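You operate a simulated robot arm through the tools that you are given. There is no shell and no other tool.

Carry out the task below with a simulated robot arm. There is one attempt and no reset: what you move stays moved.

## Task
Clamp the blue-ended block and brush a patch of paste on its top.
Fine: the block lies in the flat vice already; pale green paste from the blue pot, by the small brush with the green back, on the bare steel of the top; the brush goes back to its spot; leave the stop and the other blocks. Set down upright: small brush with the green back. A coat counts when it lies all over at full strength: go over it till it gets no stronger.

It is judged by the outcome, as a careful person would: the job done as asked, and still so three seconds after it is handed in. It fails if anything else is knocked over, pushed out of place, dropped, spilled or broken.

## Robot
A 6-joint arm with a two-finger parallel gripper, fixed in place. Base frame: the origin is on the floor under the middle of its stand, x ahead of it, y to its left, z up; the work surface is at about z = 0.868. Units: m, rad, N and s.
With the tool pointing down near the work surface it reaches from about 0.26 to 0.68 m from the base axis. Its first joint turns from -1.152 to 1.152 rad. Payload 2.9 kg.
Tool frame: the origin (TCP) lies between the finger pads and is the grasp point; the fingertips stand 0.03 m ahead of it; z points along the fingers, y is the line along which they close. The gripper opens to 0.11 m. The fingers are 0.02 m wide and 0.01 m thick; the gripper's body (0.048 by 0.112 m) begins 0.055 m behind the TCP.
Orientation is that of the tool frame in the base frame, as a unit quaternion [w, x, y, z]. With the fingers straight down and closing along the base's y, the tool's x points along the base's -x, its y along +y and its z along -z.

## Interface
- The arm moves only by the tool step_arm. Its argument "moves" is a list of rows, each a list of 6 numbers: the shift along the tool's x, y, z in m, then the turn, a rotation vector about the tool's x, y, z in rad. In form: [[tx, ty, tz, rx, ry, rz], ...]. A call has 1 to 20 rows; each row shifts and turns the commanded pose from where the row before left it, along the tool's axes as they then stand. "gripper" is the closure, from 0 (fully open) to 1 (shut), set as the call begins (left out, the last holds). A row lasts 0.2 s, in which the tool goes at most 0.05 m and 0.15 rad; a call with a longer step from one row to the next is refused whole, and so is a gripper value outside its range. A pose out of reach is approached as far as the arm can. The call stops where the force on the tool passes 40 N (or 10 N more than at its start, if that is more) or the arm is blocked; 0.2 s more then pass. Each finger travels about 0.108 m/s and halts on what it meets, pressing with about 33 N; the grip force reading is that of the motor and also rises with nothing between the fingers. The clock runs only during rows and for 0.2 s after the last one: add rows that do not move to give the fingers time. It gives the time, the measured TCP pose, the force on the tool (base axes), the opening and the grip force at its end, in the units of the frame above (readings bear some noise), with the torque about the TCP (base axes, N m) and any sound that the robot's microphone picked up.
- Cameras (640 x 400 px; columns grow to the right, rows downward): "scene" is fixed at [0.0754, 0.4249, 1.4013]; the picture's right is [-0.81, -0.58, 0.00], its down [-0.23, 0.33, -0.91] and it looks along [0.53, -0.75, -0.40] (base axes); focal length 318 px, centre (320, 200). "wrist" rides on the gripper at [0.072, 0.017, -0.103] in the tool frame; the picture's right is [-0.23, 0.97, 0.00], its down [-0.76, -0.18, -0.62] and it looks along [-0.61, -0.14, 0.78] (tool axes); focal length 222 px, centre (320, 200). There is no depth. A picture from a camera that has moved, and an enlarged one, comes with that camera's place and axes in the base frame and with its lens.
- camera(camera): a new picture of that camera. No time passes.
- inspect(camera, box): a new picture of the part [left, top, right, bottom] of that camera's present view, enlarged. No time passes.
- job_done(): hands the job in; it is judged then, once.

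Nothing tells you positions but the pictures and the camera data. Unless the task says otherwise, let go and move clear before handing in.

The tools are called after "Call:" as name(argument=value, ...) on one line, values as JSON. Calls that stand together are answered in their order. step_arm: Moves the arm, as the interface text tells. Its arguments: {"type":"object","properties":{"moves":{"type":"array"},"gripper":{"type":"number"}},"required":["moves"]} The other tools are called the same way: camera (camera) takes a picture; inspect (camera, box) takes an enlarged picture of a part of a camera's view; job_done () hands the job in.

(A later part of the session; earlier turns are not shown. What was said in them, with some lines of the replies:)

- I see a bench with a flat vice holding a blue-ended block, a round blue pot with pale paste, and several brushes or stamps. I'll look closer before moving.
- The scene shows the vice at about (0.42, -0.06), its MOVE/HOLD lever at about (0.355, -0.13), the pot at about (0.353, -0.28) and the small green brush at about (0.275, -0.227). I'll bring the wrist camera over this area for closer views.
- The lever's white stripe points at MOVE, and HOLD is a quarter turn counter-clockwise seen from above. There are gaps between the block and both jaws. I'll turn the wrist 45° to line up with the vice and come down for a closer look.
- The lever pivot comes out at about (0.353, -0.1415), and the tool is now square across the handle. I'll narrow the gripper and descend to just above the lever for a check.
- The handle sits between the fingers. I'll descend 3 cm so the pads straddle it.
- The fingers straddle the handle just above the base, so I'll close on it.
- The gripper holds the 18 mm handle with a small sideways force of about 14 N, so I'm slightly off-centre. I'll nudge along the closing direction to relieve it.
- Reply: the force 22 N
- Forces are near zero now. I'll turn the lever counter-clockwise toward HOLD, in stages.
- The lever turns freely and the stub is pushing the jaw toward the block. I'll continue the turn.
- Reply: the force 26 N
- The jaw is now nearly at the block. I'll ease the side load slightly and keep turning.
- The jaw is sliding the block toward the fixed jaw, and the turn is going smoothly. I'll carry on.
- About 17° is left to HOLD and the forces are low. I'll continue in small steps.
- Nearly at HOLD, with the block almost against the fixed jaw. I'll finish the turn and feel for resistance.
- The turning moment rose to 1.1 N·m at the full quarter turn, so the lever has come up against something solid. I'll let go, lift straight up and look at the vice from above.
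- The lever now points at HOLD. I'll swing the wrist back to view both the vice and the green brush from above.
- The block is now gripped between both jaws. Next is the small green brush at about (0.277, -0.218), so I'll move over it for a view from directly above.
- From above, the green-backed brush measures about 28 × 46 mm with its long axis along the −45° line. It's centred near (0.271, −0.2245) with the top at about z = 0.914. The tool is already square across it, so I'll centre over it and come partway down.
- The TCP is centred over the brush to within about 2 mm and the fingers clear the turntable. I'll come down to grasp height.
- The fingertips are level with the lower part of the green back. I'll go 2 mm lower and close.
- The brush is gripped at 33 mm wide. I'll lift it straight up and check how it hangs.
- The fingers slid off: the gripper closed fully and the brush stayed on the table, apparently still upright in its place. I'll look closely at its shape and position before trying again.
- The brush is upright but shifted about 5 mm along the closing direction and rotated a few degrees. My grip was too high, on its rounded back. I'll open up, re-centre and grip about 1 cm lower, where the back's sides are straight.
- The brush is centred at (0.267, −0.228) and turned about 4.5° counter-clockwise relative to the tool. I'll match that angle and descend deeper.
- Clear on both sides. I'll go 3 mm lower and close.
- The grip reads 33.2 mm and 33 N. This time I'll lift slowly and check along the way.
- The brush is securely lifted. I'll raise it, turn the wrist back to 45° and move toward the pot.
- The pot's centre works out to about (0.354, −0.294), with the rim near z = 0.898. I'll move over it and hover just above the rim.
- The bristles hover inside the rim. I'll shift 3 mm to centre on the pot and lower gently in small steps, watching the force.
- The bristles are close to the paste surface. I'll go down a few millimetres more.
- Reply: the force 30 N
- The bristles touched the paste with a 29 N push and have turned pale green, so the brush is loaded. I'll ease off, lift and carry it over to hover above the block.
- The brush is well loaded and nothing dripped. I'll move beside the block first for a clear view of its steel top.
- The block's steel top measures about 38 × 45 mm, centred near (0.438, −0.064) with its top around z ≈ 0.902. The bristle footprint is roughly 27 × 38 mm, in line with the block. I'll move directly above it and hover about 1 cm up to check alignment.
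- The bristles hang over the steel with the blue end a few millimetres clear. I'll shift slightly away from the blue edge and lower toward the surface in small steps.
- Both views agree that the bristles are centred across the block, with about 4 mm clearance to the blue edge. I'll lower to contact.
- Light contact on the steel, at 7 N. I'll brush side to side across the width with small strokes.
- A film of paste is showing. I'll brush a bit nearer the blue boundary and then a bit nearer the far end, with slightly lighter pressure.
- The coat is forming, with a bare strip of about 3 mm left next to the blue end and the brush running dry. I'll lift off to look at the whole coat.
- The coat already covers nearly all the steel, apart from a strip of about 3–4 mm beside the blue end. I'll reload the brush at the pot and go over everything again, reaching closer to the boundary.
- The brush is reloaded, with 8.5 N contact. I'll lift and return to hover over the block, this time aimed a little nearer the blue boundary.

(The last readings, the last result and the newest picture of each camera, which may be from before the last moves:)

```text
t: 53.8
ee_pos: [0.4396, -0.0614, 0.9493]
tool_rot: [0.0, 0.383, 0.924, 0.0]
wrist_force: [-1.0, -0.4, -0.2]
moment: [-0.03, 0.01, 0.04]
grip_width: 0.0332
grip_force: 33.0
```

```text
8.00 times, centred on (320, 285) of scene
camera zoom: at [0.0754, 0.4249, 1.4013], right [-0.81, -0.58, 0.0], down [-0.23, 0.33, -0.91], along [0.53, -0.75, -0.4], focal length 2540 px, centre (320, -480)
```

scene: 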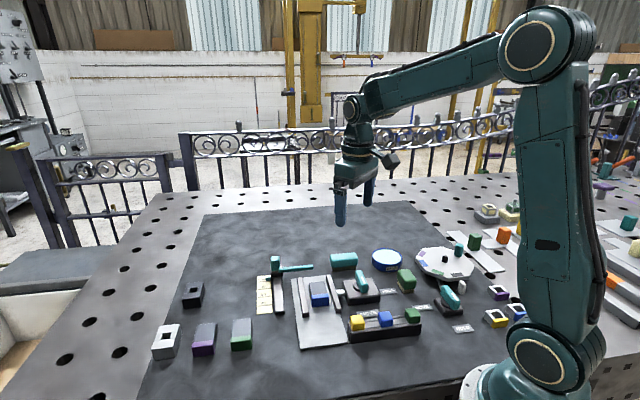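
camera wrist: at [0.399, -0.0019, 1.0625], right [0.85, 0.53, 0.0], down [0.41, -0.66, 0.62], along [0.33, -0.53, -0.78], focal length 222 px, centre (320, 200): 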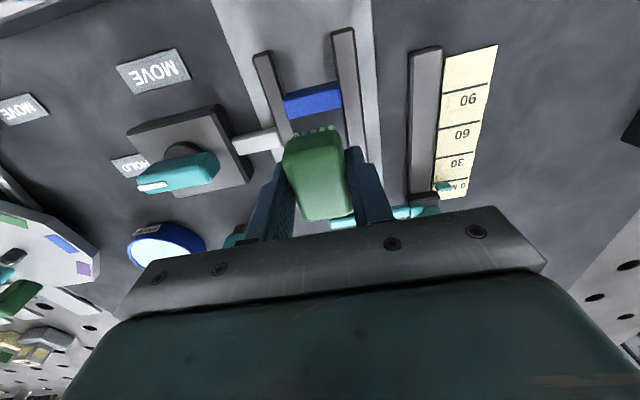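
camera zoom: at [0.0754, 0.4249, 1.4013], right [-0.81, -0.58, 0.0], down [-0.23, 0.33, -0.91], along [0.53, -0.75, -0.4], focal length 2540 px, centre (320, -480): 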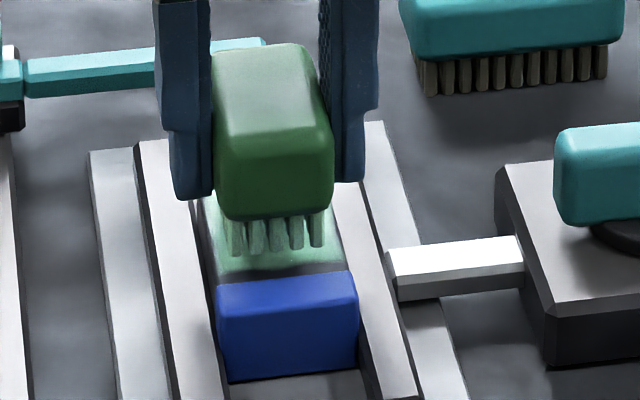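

The bristles' near edge now lines up with the blue boundary. I'll trim 1.5 mm sideways to re-centre, lower to contact, and brush side to side there.

Call:
step_arm(moves=[[-0.0003, -0.0015, 0.003, 0, 0, 0], [0, 0, 0.003, 0, 0, 0], [0, 0, 0.0015, 0, 0, 0], [0, 0, 0.001, 0, 0, 0], [0, 0, 0, 0, 0, 0]])

Call:
inspect(camera="wrist", box=[250, 60, 390, 180])

Call:
inspect(camera="scene", box=[305, 270, 335, 300])

```text
t: 55.0
ee_pos: [0.4384, -0.0629, 0.9413]
tool_rot: [0.001, 0.383, 0.924, 0.0]
wrist_force: [-0.4, 0.4, -0.9]
moment: [0.01, -0.02, 0.06]
grip_width: 0.0332
grip_force: 33.4
```

```text
3.33 times, centred on (320, 120) of wrist
camera zoom: at [0.398, 0.0006, 1.0439], right [0.85, 0.53, 0.0], down [0.41, -0.66, 0.62], along [0.33, -0.53, -0.78], focal length 740 px, centre (320, 467)
```

zoom: 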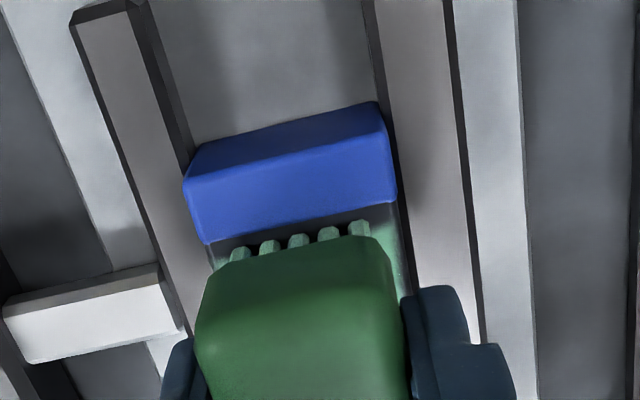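

```text
13.33 times, centred on (320, 285) of scene
camera zoom: at [0.0754, 0.4249, 1.4013], right [-0.81, -0.58, 0.0], down [-0.23, 0.33, -0.91], along [0.53, -0.75, -0.4], focal length 4233 px, centre (320, -933)
```

zoom: 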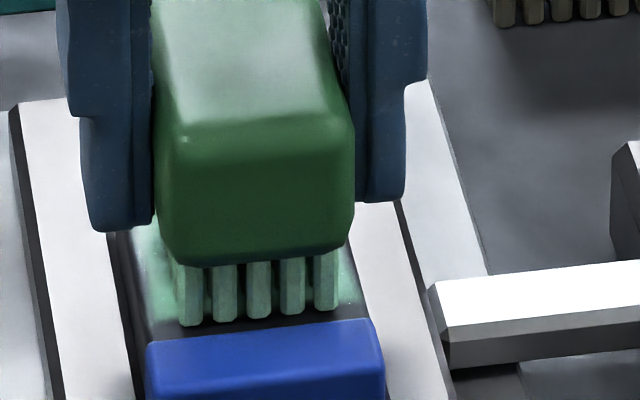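

There is still a gap of 2–3 mm to the blue boundary and no contact yet. I'll move 1.5 mm closer, touch down and stroke.

Call:
step_arm(moves=[[0.0015, 0, 0, 0, 0, 0], [0, 0, 0.0007, 0, 0, 0], [0, 0, 0.0007, 0, 0, 0], [0, 0, 0, 0, 0, 0]])

Call:
inspect(camera="wrist", box=[250, 60, 390, 180])

Call:
inspect(camera="scene", box=[305, 270, 335, 300])

```text
t: 56.0
ee_pos: [0.4356, -0.0629, 0.9417]
tool_rot: [0.0, 0.383, 0.924, 0.0]
wrist_force: [-0.9, -0.8, 16.8]
moment: [-0.04, 0.1, -0.01]
grip_width: 0.0332
grip_force: 33.2
```

```text
3.33 times, centred on (320, 120) of wrist
camera zoom: at [0.3967, 0.0016, 1.0435], right [0.85, 0.53, 0.0], down [0.41, -0.66, 0.62], along [0.33, -0.53, -0.78], focal length 740 px, centre (320, 467)
```

zoom: 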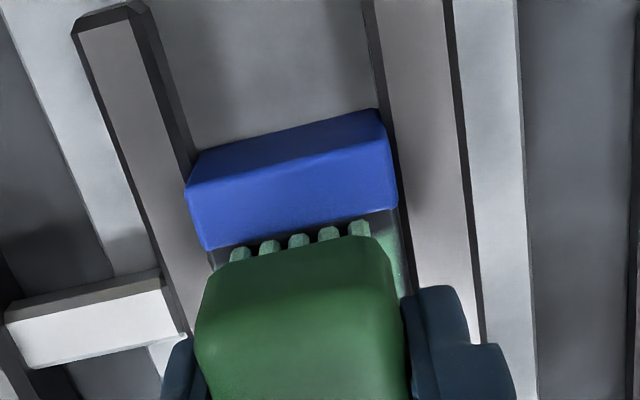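

```text
13.33 times, centred on (320, 285) of scene
camera zoom: at [0.0751, 0.4249, 1.4013], right [-0.81, -0.58, 0.0], down [-0.23, 0.33, -0.91], along [0.53, -0.75, -0.4], focal length 4233 px, centre (320, -933)
```

zoom: 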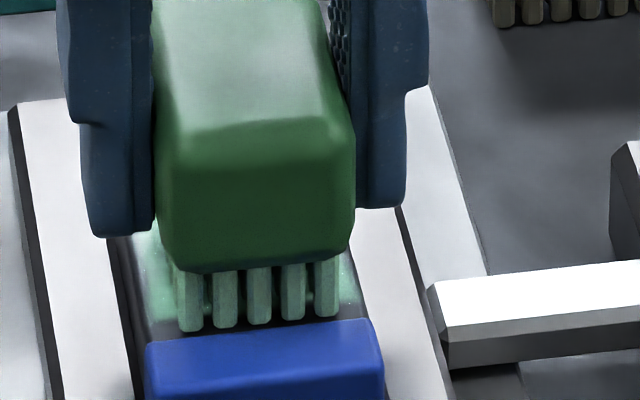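

In contact, with the bristle row just short of the blue boundary. I'll stroke across the width twice here.

Call:
step_arm(moves=[[0, 0.003, -0.0003, 0, 0, 0], [0, 0.003, 0, 0, 0, 0], [0, -0.003, 0, 0, 0, 0], [0, -0.003, 0, 0, 0, 0], [0, -0.003, 0, 0, 0, 0], [0, -0.003, 0, 0, 0, 0], [0, 0.003, 0, 0, 0, 0], [0, 0.003, 0, 0, 0, 0], [0, 0.003, 0, 0, 0, 0], [0, 0.003, 0, 0, 0, 0], [0, -0.003, 0, 0, 0, 0], [0, -0.003, 0, 0, 0, 0], [0, -0.003, 0, 0, 0, 0], [0, -0.003, 0, 0, 0, 0], [0, 0.003, 0, 0, 0, 0], [0, 0.003, 0, 0, 0, 0]])

Call:
inspect(camera="wrist", box=[250, 60, 390, 180])

Call:
inspect(camera="scene", box=[305, 270, 335, 300])

```text
t: 59.4
ee_pos: [0.4359, -0.0629, 0.9407]
tool_rot: [0.0, 0.384, 0.923, -0.002]
wrist_force: [-5.3, -6.2, 22.6]
moment: [-0.26, 0.15, -0.05]
grip_width: 0.0331
grip_force: 33.1
```

```text
3.33 times, centred on (320, 120) of wrist
camera zoom: at [0.3963, 0.0006, 1.0433], right [0.85, 0.53, 0.0], down [0.41, -0.66, 0.62], along [0.33, -0.53, -0.78], focal length 740 px, centre (320, 467)
```

zoom: 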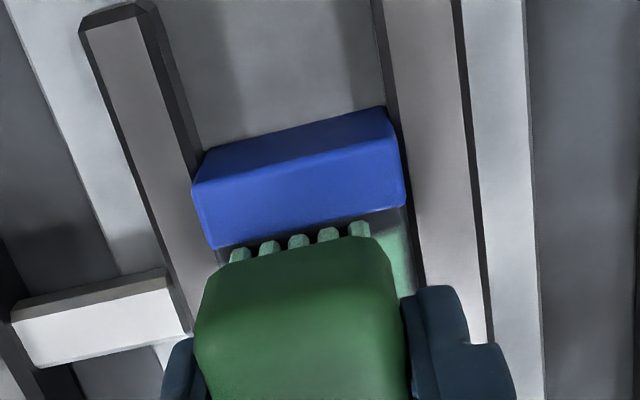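

```text
13.33 times, centred on (320, 285) of scene
camera zoom: at [0.0749, 0.4248, 1.4014], right [-0.81, -0.58, 0.0], down [-0.23, 0.33, -0.91], along [0.53, -0.75, -0.4], focal length 4233 px, centre (320, -933)
```

zoom: 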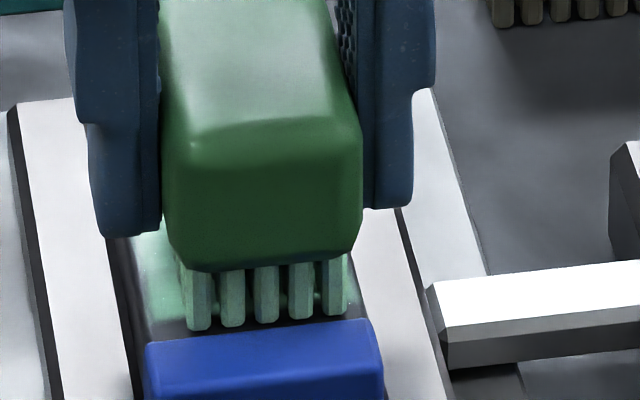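

I'll lift and check the coat before going any closer to the blue end.

Call:
step_arm(moves=[[0, 0, -0.01, 0, 0, 0], [0, 0, -0.03, 0, 0, 0], [-0.025, 0, -0.02, 0, 0, 0], [-0.03, 0, 0, 0, 0, 0], [0, 0, 0, 0, 0, 0]])

Call:
inspect(camera="wrist", box=[240, 10, 400, 130])

Call:
inspect(camera="scene", box=[305, 265, 345, 305])

```text
t: 60.6
ee_pos: [0.4752, -0.1007, 1.0]
tool_rot: [0.0, 0.383, 0.924, -0.001]
wrist_force: [0.1, 0.0, -1.0]
moment: [0.04, 0.0, 0.02]
grip_width: 0.0329
grip_force: 32.9
```

```text
3.33 times, centred on (320, 70) of wrist
camera zoom: at [0.4354, -0.0377, 1.1033], right [0.85, 0.53, 0.0], down [0.41, -0.66, 0.62], along [0.33, -0.53, -0.78], focal length 740 px, centre (320, 633)
```

zoom: 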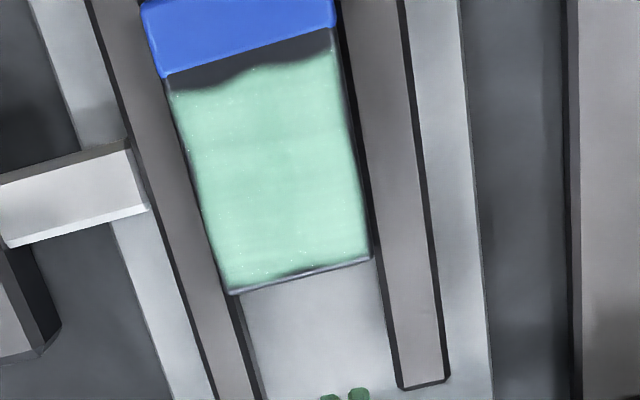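

```text
10.00 times, centred on (325, 285) of scene
camera zoom: at [0.0754, 0.4249, 1.4013], right [-0.81, -0.58, 0.0], down [-0.23, 0.33, -0.91], along [0.53, -0.75, -0.4], focal length 3175 px, centre (270, -650)
```

zoom: 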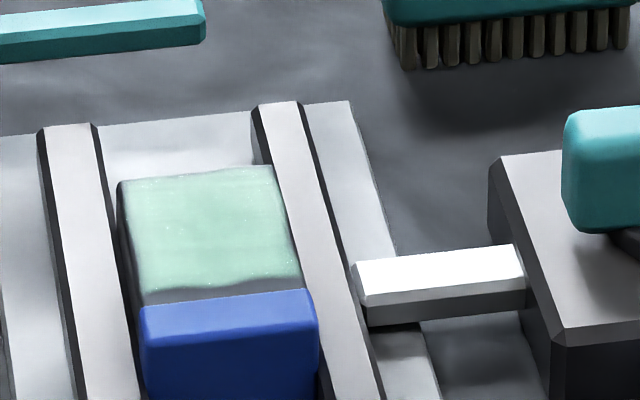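

The coat's wavy near edge is exactly where it was before, so that narrow strip looks like the margin of the paintable patch rather than something I missed. I'll inspect the brush's load and the coat's evenness before another pass.

Call:
inspect(camera="scene", box=[295, 225, 345, 265])

Call:
inspect(camera="wrist", box=[265, 20, 345, 90])

Call:
inspect(camera="scene", box=[310, 270, 330, 290])

```text
10.00 times, centred on (320, 245) of scene
camera zoom: at [0.0754, 0.4249, 1.4013], right [-0.81, -0.58, 0.0], down [-0.23, 0.33, -0.91], along [0.53, -0.75, -0.4], focal length 3175 px, centre (320, -250)
```

zoom: 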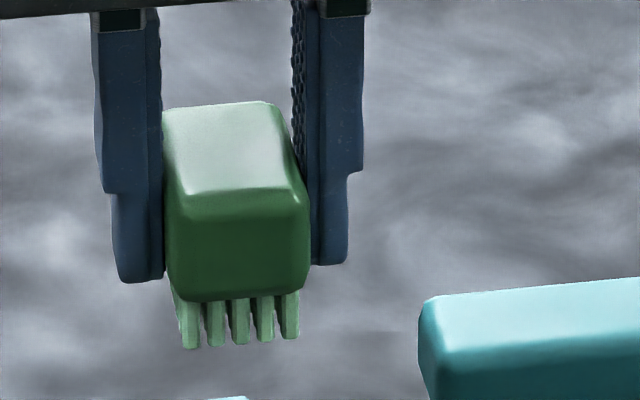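

```text
5.71 times, centred on (305, 55) of wrist
camera zoom: at [0.4354, -0.0377, 1.1033], right [0.85, 0.53, 0.0], down [0.41, -0.66, 0.62], along [0.33, -0.53, -0.78], focal length 1269 px, centre (406, 1029)
```

zoom: 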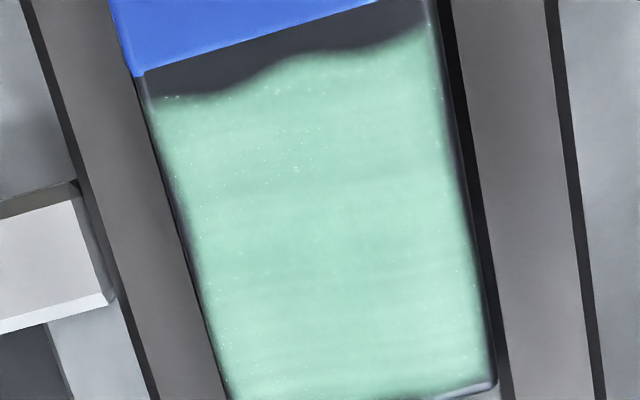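

```text
16.00 times, centred on (320, 280) of scene
camera zoom: at [0.0754, 0.4249, 1.4013], right [-0.81, -0.58, 0.0], down [-0.23, 0.33, -0.91], along [0.53, -0.75, -0.4], focal length 5080 px, centre (320, -1080)
```

zoom: 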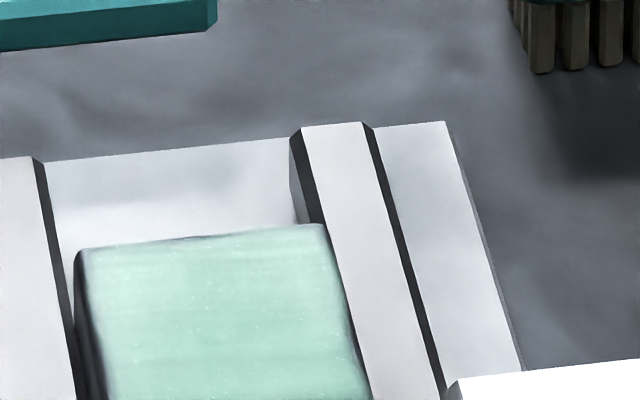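

The coat looks even, but the task says to go over it until it gets no stronger. I'll reload and do another full pass, then compare.

Call:
step_arm(moves=[[-0.0107, -0.0442, 0, 0, 0, 0], [-0.0107, -0.0442, 0, 0, 0, 0], [-0.0107, -0.0442, 0, 0, 0, 0], [-0.0107, -0.0442, 0, 0, 0, 0], [-0.0107, -0.0442, 0, 0, 0, 0], [0, 0, 0, 0, 0, 0], [0, 0, 0.03, 0, 0, 0], [0, 0, 0.02, 0, 0, 0], [0, 0, 0, 0, 0, 0]])

Call:
inspect(camera="scene", box=[355, 235, 415, 285])

```text
t: 62.6
ee_pos: [0.3578, -0.2942, 0.9501]
tool_rot: [0.0, 0.382, 0.924, 0.0]
wrist_force: [-0.1, -0.5, -0.3]
moment: [0.0, 0.01, 0.01]
grip_width: 0.0334
grip_force: 33.2
```

```text
8.00 times, centred on (385, 260) of scene
camera zoom: at [0.0754, 0.4249, 1.4013], right [-0.81, -0.58, 0.0], down [-0.23, 0.33, -0.91], along [0.53, -0.75, -0.4], focal length 2540 px, centre (-200, -280)
```

zoom: 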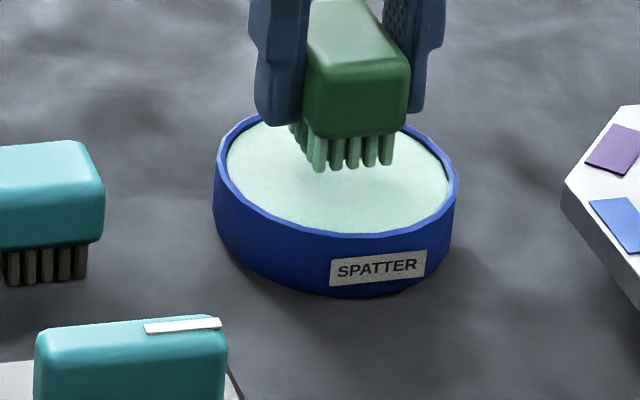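

Call:
step_arm(moves=[[0, 0, 0.006, 0, 0, 0], [0, 0, 0.006, 0, 0, 0], [0, 0, 0.003, 0, 0, 0], [0, 0, 0.0015, 0, 0, 0], [0, 0, 0.001, 0, 0, 0], [0, 0, 0, 0, 0, 0], [0, 0, 0, 0, 0, 0]])

```text
t: 64.2
ee_pos: [0.3569, -0.2944, 0.9337]
tool_rot: [0.0, 0.383, 0.924, 0.0]
wrist_force: [-1.2, 1.8, 7.3]
moment: [0.03, 0.01, 0.0]
grip_width: 0.0332
grip_force: 33.6
```

Reloaded. Back to the block, hovering above its centre.

Call:
step_arm(moves=[[0, 0, -0.004, 0, 0, 0], [0, 0, -0.03, 0, 0, 0], [0, 0, -0.033, 0, 0, 0], [0, 0, 0, 0, 0, 0], [0.0173, 0.0368, 0, 0, 0, 0], [0.0173, 0.0368, 0, 0, 0, 0], [0.0173, 0.0368, 0, 0, 0, 0], [0.0173, 0.0368, 0, 0, 0, 0], [0.0173, 0.0368, 0, 0, 0, 0], [0.0173, 0.0368, 0, 0, 0, 0], [0, 0, 0, 0, 0, 0], [0, 0, 0.03, 0, 0, 0], [0, 0, 0.02, 0, 0, 0], [0, 0, 0, 0, 0, 0]])

Call:
inspect(camera="wrist", box=[250, 60, 390, 180])

Call:
inspect(camera="scene", box=[295, 260, 345, 310])

```text
t: 67.2
ee_pos: [0.4389, -0.0661, 0.9503]
tool_rot: [0.0, 0.382, 0.924, 0.0]
wrist_force: [0.2, 0.4, -0.9]
moment: [0.02, -0.01, 0.0]
grip_width: 0.0332
grip_force: 33.2
```

```text
3.33 times, centred on (320, 120) of wrist
camera zoom: at [0.3995, -0.0026, 1.0524], right [0.85, 0.53, 0.0], down [0.41, -0.66, 0.62], along [0.33, -0.53, -0.78], focal length 740 px, centre (320, 467)
```

zoom: 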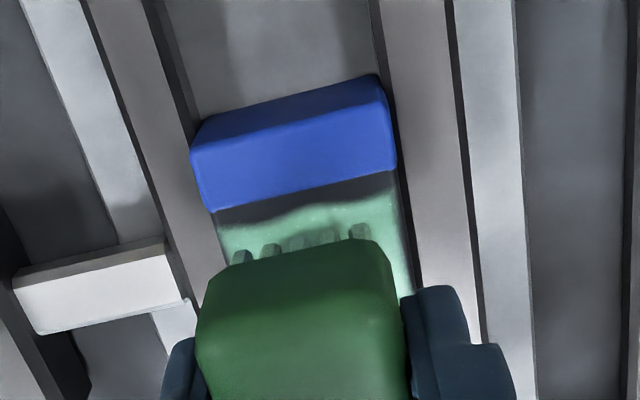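

```text
8.00 times, centred on (320, 285) of scene
camera zoom: at [0.0754, 0.4249, 1.4013], right [-0.81, -0.58, 0.0], down [-0.23, 0.33, -0.91], along [0.53, -0.75, -0.4], focal length 2540 px, centre (320, -480)
```

zoom: 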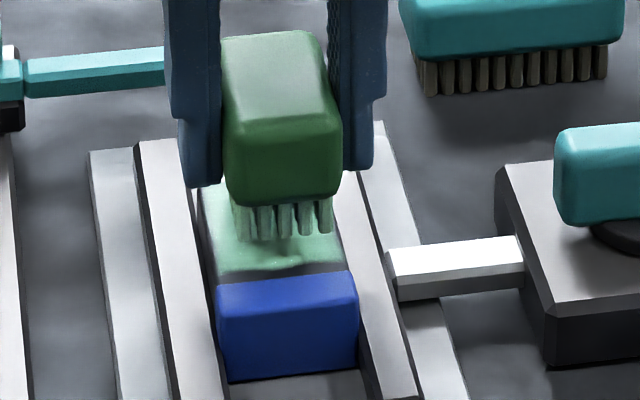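

Aligned. I'll lower to contact for the next full pass.

Call:
step_arm(moves=[[0, 0.0007, 0.004, 0, 0, 0], [0, 0, 0.003, 0, 0, 0], [0, 0, 0.0015, 0, 0, 0], [0, 0, 0.0008, 0, 0, 0], [0, 0, 0, 0, 0, 0]])

```text
t: 68.4
ee_pos: [0.4396, -0.0657, 0.9409]
tool_rot: [0.0, 0.383, 0.924, 0.0]
wrist_force: [-2.0, -0.1, 5.3]
moment: [-0.03, 0.01, -0.03]
grip_width: 0.0331
grip_force: 33.1
```

Call:
step_arm(moves=[[0, 0.0035, 0, 0, 0, 0], [0, 0.0035, 0, 0, 0, 0], [0, -0.0035, 0, 0, 0, 0], [0, -0.0035, 0, 0, 0, 0], [0, -0.0035, 0, 0, 0, 0], [0, -0.0035, 0, 0, 0, 0], [0, 0.0035, 0, 0, 0, 0], [0, 0.0035, 0, 0, 0, 0], [0.003, 0, 0, 0, 0, 0], [0, 0.0035, 0, 0, 0, 0], [0, 0.0035, 0, 0, 0, 0], [0, -0.0035, 0, 0, 0, 0], [0, -0.0035, 0, 0, 0, 0], [0, -0.0035, 0, 0, 0, 0], [0, -0.0035, 0, 0, 0, 0], [0, 0.0035, 0, 0, 0, 0], [0, 0.0035, 0, 0, 0, 0]])

Call:
step_arm(moves=[[-0.0035, 0, 0, 0, 0, 0], [-0.0035, 0, 0, 0, 0, 0], [0, 0.0035, 0, 0, 0, 0], [0, 0.0035, 0, 0, 0, 0], [0, -0.0035, 0, 0, 0, 0], [0, -0.0035, 0, 0, 0, 0], [0, -0.0035, 0, 0, 0, 0], [0, -0.0035, 0, 0, 0, 0], [0, 0.0035, 0, 0, 0, 0], [0, 0.0035, 0, 0, 0, 0], [0.0035, 0, 0, 0, 0, 0], [0, 0.0035, 0, 0, 0, 0], [0, 0.0035, 0, 0, 0, 0], [0, -0.0035, 0, 0, 0, 0], [0, -0.0035, 0, 0, 0, 0], [0, -0.0035, 0, 0, 0, 0], [0, -0.0035, 0, 0, 0, 0], [0, 0.0035, 0, 0, 0, 0], [0, 0.0035, 0, 0, 0, 0]])

```text
t: 72.0
ee_pos: [0.4358, -0.0639, 0.9408]
tool_rot: [0.0, 0.383, 0.924, -0.001]
wrist_force: [-3.4, -4.9, 17.4]
moment: [-0.21, 0.12, 0.02]
grip_width: 0.0334
grip_force: 33.0
```

```text
t: 76.0
ee_pos: [0.4386, -0.0664, 0.9406]
tool_rot: [0.001, 0.384, 0.923, 0.0]
wrist_force: [-1.8, -1.4, 3.8]
moment: [-0.03, 0.03, -0.02]
grip_width: 0.0332
grip_force: 33.0
```

Full pass done. I'll lift off and compare the coat again from the same viewpoint.

Call:
step_arm(moves=[[0, 0, -0.01, 0, 0, 0], [0, 0, -0.03, 0, 0, 0], [-0.025, 0, -0.02, 0, 0, 0], [-0.025, 0, 0, 0, 0, 0], [0, 0, 0, 0, 0, 0]])

Call:
inspect(camera="wrist", box=[265, 20, 345, 90])

Call:
inspect(camera="scene", box=[305, 265, 345, 305])

Call:
inspect(camera="scene", box=[295, 225, 345, 265])

```text
t: 77.2
ee_pos: [0.4755, -0.1004, 1.0018]
tool_rot: [0.0, 0.383, 0.924, 0.0]
wrist_force: [-0.1, -0.3, 0.1]
moment: [0.0, 0.01, 0.03]
grip_width: 0.0331
grip_force: 33.2
```

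```text
5.71 times, centred on (305, 55) of wrist
camera zoom: at [0.4363, -0.0367, 1.1042], right [0.85, 0.53, 0.0], down [0.41, -0.66, 0.62], along [0.33, -0.53, -0.78], focal length 1269 px, centre (406, 1029)
```

zoom: 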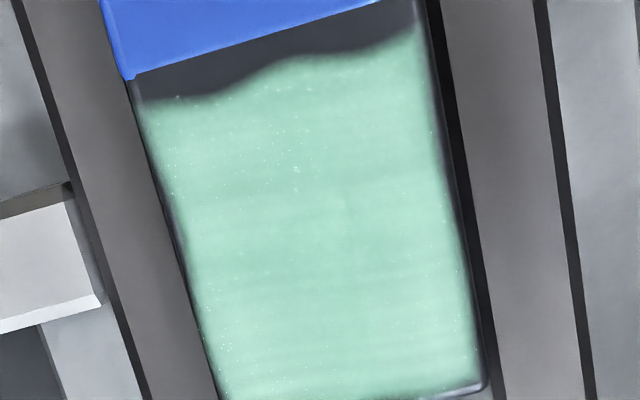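

```text
10.00 times, centred on (325, 285) of scene
camera zoom: at [0.0754, 0.4249, 1.4013], right [-0.81, -0.58, 0.0], down [-0.23, 0.33, -0.91], along [0.53, -0.75, -0.4], focal length 3175 px, centre (270, -650)
```

zoom: 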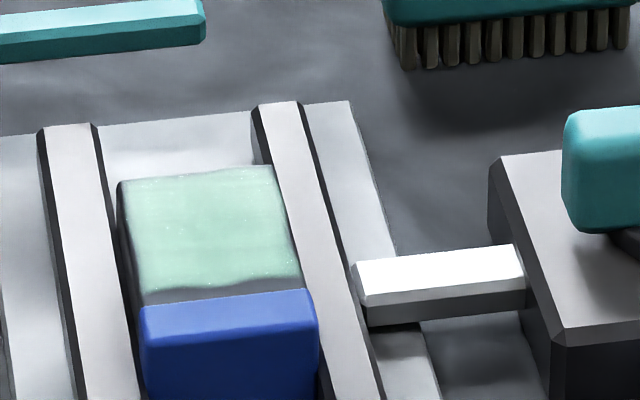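

```text
10.00 times, centred on (320, 245) of scene
camera zoom: at [0.0754, 0.4249, 1.4013], right [-0.81, -0.58, 0.0], down [-0.23, 0.33, -0.91], along [0.53, -0.75, -0.4], focal length 3175 px, centre (320, -250)
```

zoom: 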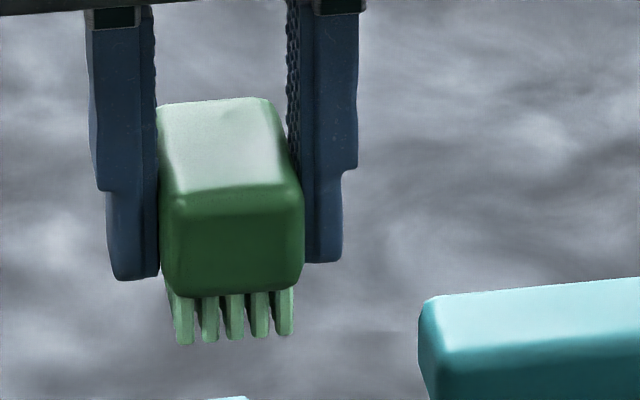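

The coat looks identical to the previous pass, so it has reached full strength over the whole patch. Now I'll carry the brush back over its original spot, TCP about (0.270, −0.2275).

Call:
step_arm(moves=[[0.0092, -0.0392, 0, 0, 0, 0], [0.0092, -0.0392, 0, 0, 0, 0], [0.0092, -0.0392, 0, 0, 0, 0], [0.0092, -0.0392, 0, 0, 0, 0], [0.0092, -0.0392, 0, 0, 0, 0], [0.0092, -0.0392, 0, 0, 0, 0], [0, 0, 0, 0, 0, 0], [0, 0, 0.03, 0, 0, 0], [0, 0, 0.03, 0, 0, 0], [0, 0, 0.012, 0, 0, 0], [0, 0, 0, 0, 0, 0]])

Call:
inspect(camera="scene", box=[360, 230, 450, 300])

Call:
camera(camera="wrist")

```text
t: 79.6
ee_pos: [0.2697, -0.2279, 0.9286]
tool_rot: [0.0, 0.383, 0.924, 0.001]
wrist_force: [0.9, -0.3, 0.1]
moment: [-0.01, 0.01, -0.03]
grip_width: 0.0335
grip_force: 32.8
```

```text
5.71 times, centred on (405, 265) of scene
camera zoom: at [0.0754, 0.4249, 1.4013], right [-0.81, -0.58, 0.0], down [-0.23, 0.33, -0.91], along [0.53, -0.75, -0.4], focal length 1814 px, centre (-166, -171)
```

zoom: 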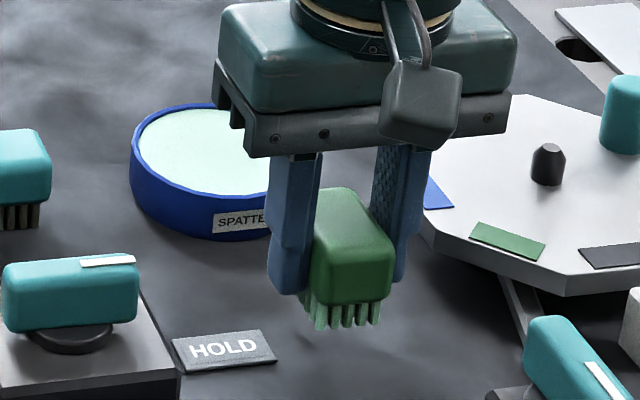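

```text
taken
camera wrist: at [0.2305, -0.1646, 1.031], right [0.85, 0.53, 0.0], down [0.41, -0.66, 0.62], along [0.33, -0.53, -0.78], focal length 222 px, centre (320, 200)
```

wrist: 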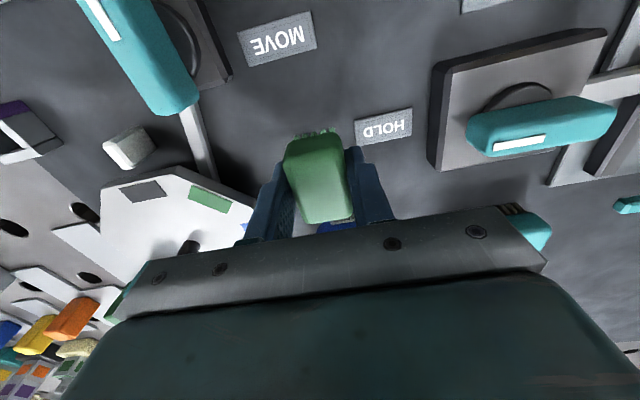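

The projected landing matches the brush's original place to within about 1–2 mm. I'll lower to the table, feeling for contact.

Call:
step_arm(moves=[[0, 0.0007, 0.006, 0, 0, 0], [0, 0, 0.006, 0, 0, 0], [0, 0, 0.004, 0, 0, 0], [0, 0, 0.0015, 0, 0, 0], [0, 0, 0, 0, 0, 0]])

Call:
inspect(camera="scene", box=[360, 230, 450, 300])

```text
t: 80.8
ee_pos: [0.2695, -0.2274, 0.9113]
tool_rot: [0.0, 0.383, 0.924, 0.001]
wrist_force: [-0.4, -0.6, -0.2]
moment: [-0.03, 0.01, 0.03]
grip_width: 0.0331
grip_force: 32.9
```

```text
5.71 times, centred on (405, 265) of scene
camera zoom: at [0.0754, 0.4249, 1.4013], right [-0.81, -0.58, 0.0], down [-0.23, 0.33, -0.91], along [0.53, -0.75, -0.4], focal length 1814 px, centre (-166, -171)
```

zoom: 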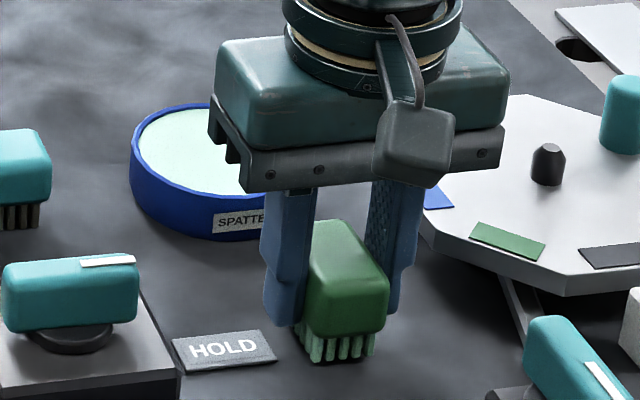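

Call:
step_arm(moves=[[0, 0, 0.001, 0, 0, 0], [0, 0, 0.0008, 0, 0, 0], [0, 0, 0, 0, 0, 0]])

```text
t: 81.6
ee_pos: [0.2706, -0.2277, 0.9087]
tool_rot: [0.001, 0.383, 0.924, 0.0]
wrist_force: [0.6, 0.3, -0.9]
moment: [-0.02, -0.01, 0.0]
grip_width: 0.0331
grip_force: 32.9
```

Call:
step_arm(moves=[[0, 0, 0.0007, 0, 0, 0], [0, 0, 0, 0, 0, 0]])

Call:
inspect(camera="scene", box=[385, 258, 425, 290])

```text
t: 82.2
ee_pos: [0.2698, -0.2279, 0.9077]
tool_rot: [0.0, 0.383, 0.924, 0.0]
wrist_force: [-0.6, 0.0, 0.1]
moment: [0.0, 0.0, 0.03]
grip_width: 0.0332
grip_force: 32.7
```

```text
12.50 times, centred on (405, 274) of scene
camera zoom: at [0.0754, 0.4249, 1.4013], right [-0.81, -0.58, 0.0], down [-0.23, 0.33, -0.91], along [0.53, -0.75, -0.4], focal length 3969 px, centre (-742, -725)
```

zoom: 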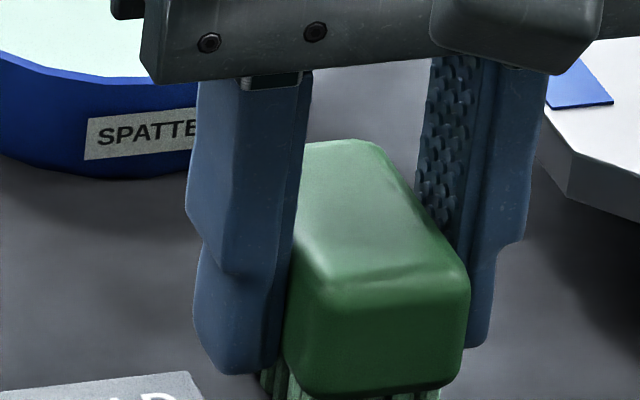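

Call:
step_arm(moves=[[0, 0, 0.0008, 0, 0, 0], [0, 0, 0, 0, 0, 0]])

Call:
inspect(camera="scene", box=[385, 265, 425, 297])

```text
t: 82.8
ee_pos: [0.2695, -0.2277, 0.9076]
tool_rot: [0.0, 0.384, 0.923, 0.0]
wrist_force: [-4.2, 1.5, 15.9]
moment: [0.06, 0.15, 0.0]
grip_width: 0.0332
grip_force: 32.8
```

```text
12.50 times, centred on (405, 281) of scene
camera zoom: at [0.0751, 0.425, 1.4013], right [-0.81, -0.58, 0.0], down [-0.23, 0.33, -0.91], along [0.53, -0.75, -0.4], focal length 3969 px, centre (-742, -812)
```

zoom: 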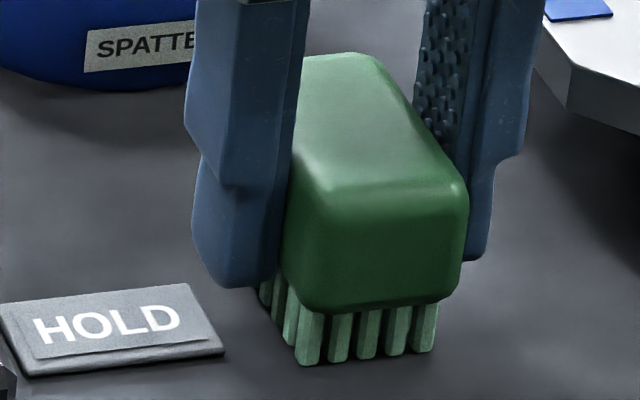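

The brush is standing on the table. I'll relieve the pressure slightly and open the fingers.

Call:
step_arm(moves=[[0, 0, -0.0006, 0, 0, 0], [0, 0, 0, 0, 0, 0]])

Call:
step_arm(moves=[[0, 0, 0, 0, 0, 0], [0, 0, 0, 0, 0, 0], [0, 0, 0, 0, 0, 0]], gripper=0.47)

Call:
inspect(camera="scene", box=[360, 230, 450, 300])

Call:
camera(camera="wrist")

```text
t: 83.4
ee_pos: [0.2707, -0.2289, 0.9095]
tool_rot: [0.001, 0.383, 0.924, 0.0]
wrist_force: [-2.6, -0.7, 8.9]
moment: [-0.05, 0.08, -0.03]
grip_width: 0.0331
grip_force: 33.1
```

```text
t: 84.2
ee_pos: [0.2703, -0.2281, 0.909]
tool_rot: [0.001, 0.383, 0.924, -0.001]
wrist_force: [0.8, 0.2, -0.7]
moment: [0.01, -0.02, 0.02]
grip_width: 0.0581
grip_force: 0.0
```

```text
5.71 times, centred on (405, 265) of scene
camera zoom: at [0.0754, 0.4249, 1.4013], right [-0.81, -0.58, 0.0], down [-0.23, 0.33, -0.91], along [0.53, -0.75, -0.4], focal length 1814 px, centre (-166, -171)
```

zoom: 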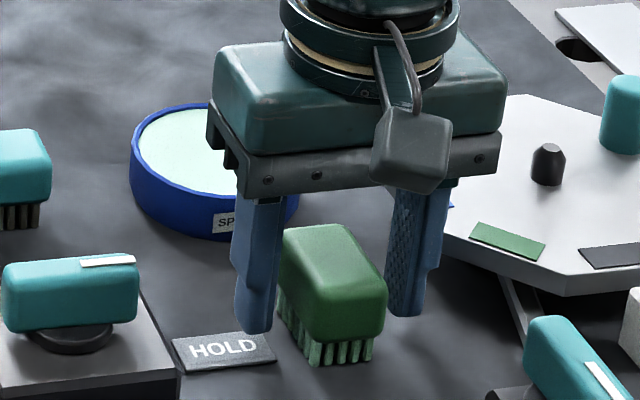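

```text
taken
camera wrist: at [0.2312, -0.1641, 1.0112], right [0.85, 0.53, 0.0], down [0.41, -0.66, 0.62], along [0.33, -0.53, -0.78], focal length 222 px, centre (320, 200)
```

wrist: 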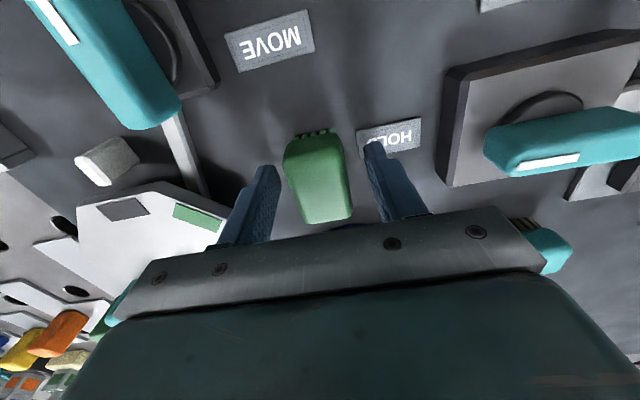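

The brush stands upright in its original place and the fingers are free. I'll lift straight up and clear, then check everything.

Call:
step_arm(moves=[[0, 0, -0.02, 0, 0, 0], [0, 0, -0.04, 0, 0, 0], [0, 0, -0.045, 0, 0, 0], [0, 0.04, -0.02, 0, 0, 0], [0, 0.04, 0, 0, 0, 0], [0, 0.04, 0, 0, 0, 0], [0, 0.03, 0, 0, 0, 0], [0, 0, 0, 0, 0, 0]])

Call:
camera(camera="scene")

Call:
camera(camera="wrist")

Call:
inspect(camera="scene", box=[240, 230, 440, 355])

Call:
inspect(camera="scene", box=[360, 230, 450, 300])

```text
t: 86.0
ee_pos: [0.3755, -0.1221, 1.0341]
tool_rot: [0.0, 0.384, 0.923, 0.0]
wrist_force: [0.1, 0.1, 0.1]
moment: [0.0, -0.01, 0.0]
grip_width: 0.0584
grip_force: 0.1
```

```text
taken
```

scene: 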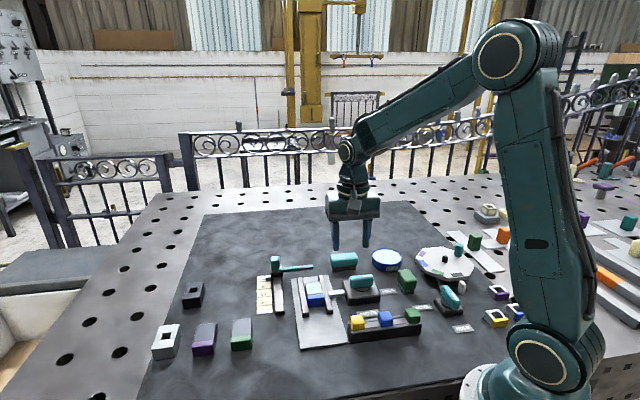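

```text
taken
camera wrist: at [0.3373, -0.0579, 1.1373], right [0.85, 0.53, 0.0], down [0.41, -0.66, 0.62], along [0.33, -0.53, -0.78], focal length 222 px, centre (320, 200)
```

wrist: 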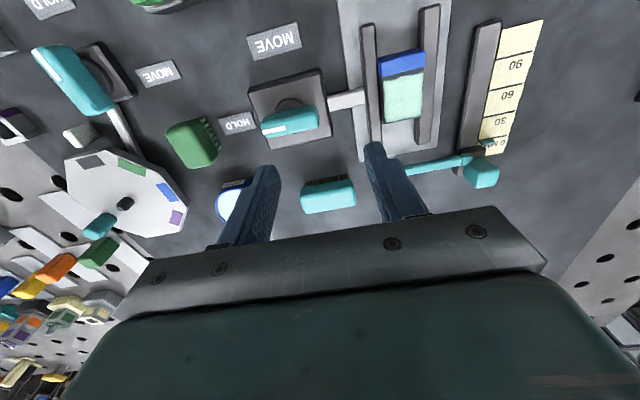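

```text
3.20 times, centred on (340, 292) of scene
camera zoom: at [0.0754, 0.4249, 1.4013], right [-0.81, -0.58, 0.0], down [-0.23, 0.33, -0.91], along [0.53, -0.75, -0.4], focal length 1016 px, centre (256, -96)
```

zoom: 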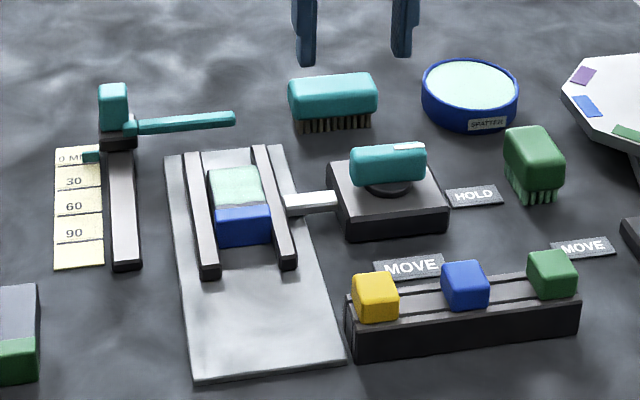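

```text
5.71 times, centred on (405, 265) of scene
camera zoom: at [0.0754, 0.4249, 1.4013], right [-0.81, -0.58, 0.0], down [-0.23, 0.33, -0.91], along [0.53, -0.75, -0.4], focal length 1814 px, centre (-166, -171)
```

zoom: 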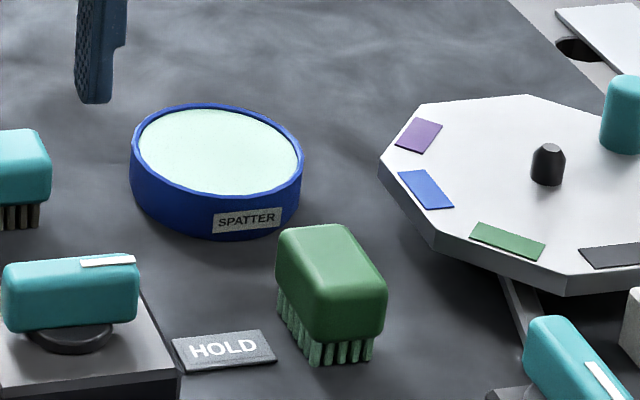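

Everything is in place: the brush is upright on its spot, and the stop, pot and other blocks are undisturbed. One last close look at the clamp and coat.

Call:
inspect(camera="wrist", box=[350, 30, 450, 130])

Call:
inspect(camera="scene", box=[295, 265, 355, 315])

```text
4.00 times, centred on (400, 80) of wrist
camera zoom: at [0.3373, -0.0579, 1.1373], right [0.85, 0.53, 0.0], down [0.41, -0.66, 0.62], along [0.33, -0.53, -0.78], focal length 888 px, centre (0, 680)
```

zoom: 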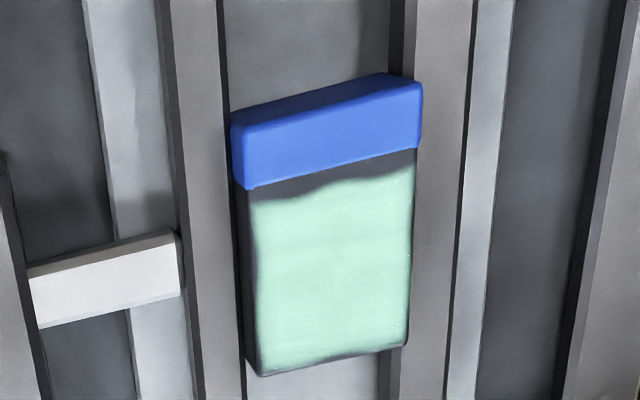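

```text
8.00 times, centred on (325, 290) of scene
camera zoom: at [0.0754, 0.4249, 1.4013], right [-0.81, -0.58, 0.0], down [-0.23, 0.33, -0.91], along [0.53, -0.75, -0.4], focal length 2540 px, centre (280, -520)
```

zoom: 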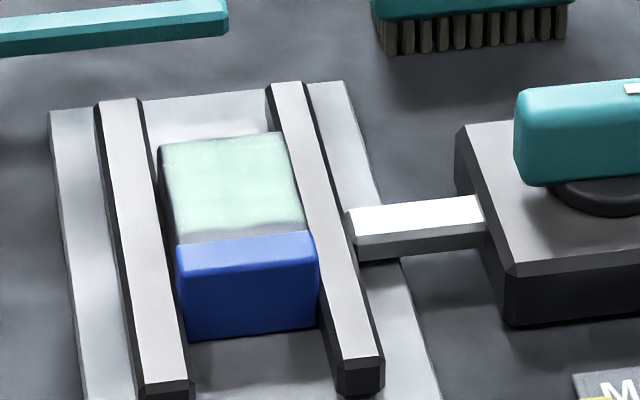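

The block is clamped with the lever at HOLD and its steel top is coated evenly. The one bare area is a narrow strip, about 3 mm, beside the blue end. Its edge didn't move on the later passes even with the brush closer, so I take it to be the margin of the patch. The brush is back upright on its spot and the arm is clear, so I'm handing in.

Call:
job_done()

```text
The job is handed in.
```

I clamped the blue-ended block, coated its steel top with the pale green paste, and handed the job in. I haven't been told how it was judged.

- **Clamp:** the vice lever is turned to HOLD, and the block is held between both jaws. It stayed put while I brushed it.
- **Paste:** the coat is even and looked the same after the last two passes, so I took it to be at full strength. A bare strip about 3 mm wide remains beside the blue end. It did not fill in even with the brush closer, so I took it to be the edge of the patch.
- **Brush:** it is standing upright within about 2 mm of where it started. My first grip slipped and moved it about 5 mm, so I set it down at its original spot afterwards. The bristles still have paste on them.
- **Everything else:** the stop, the pot, the other blocks and the turntable look undisturbed, and I saw no paste spilled on the bench.
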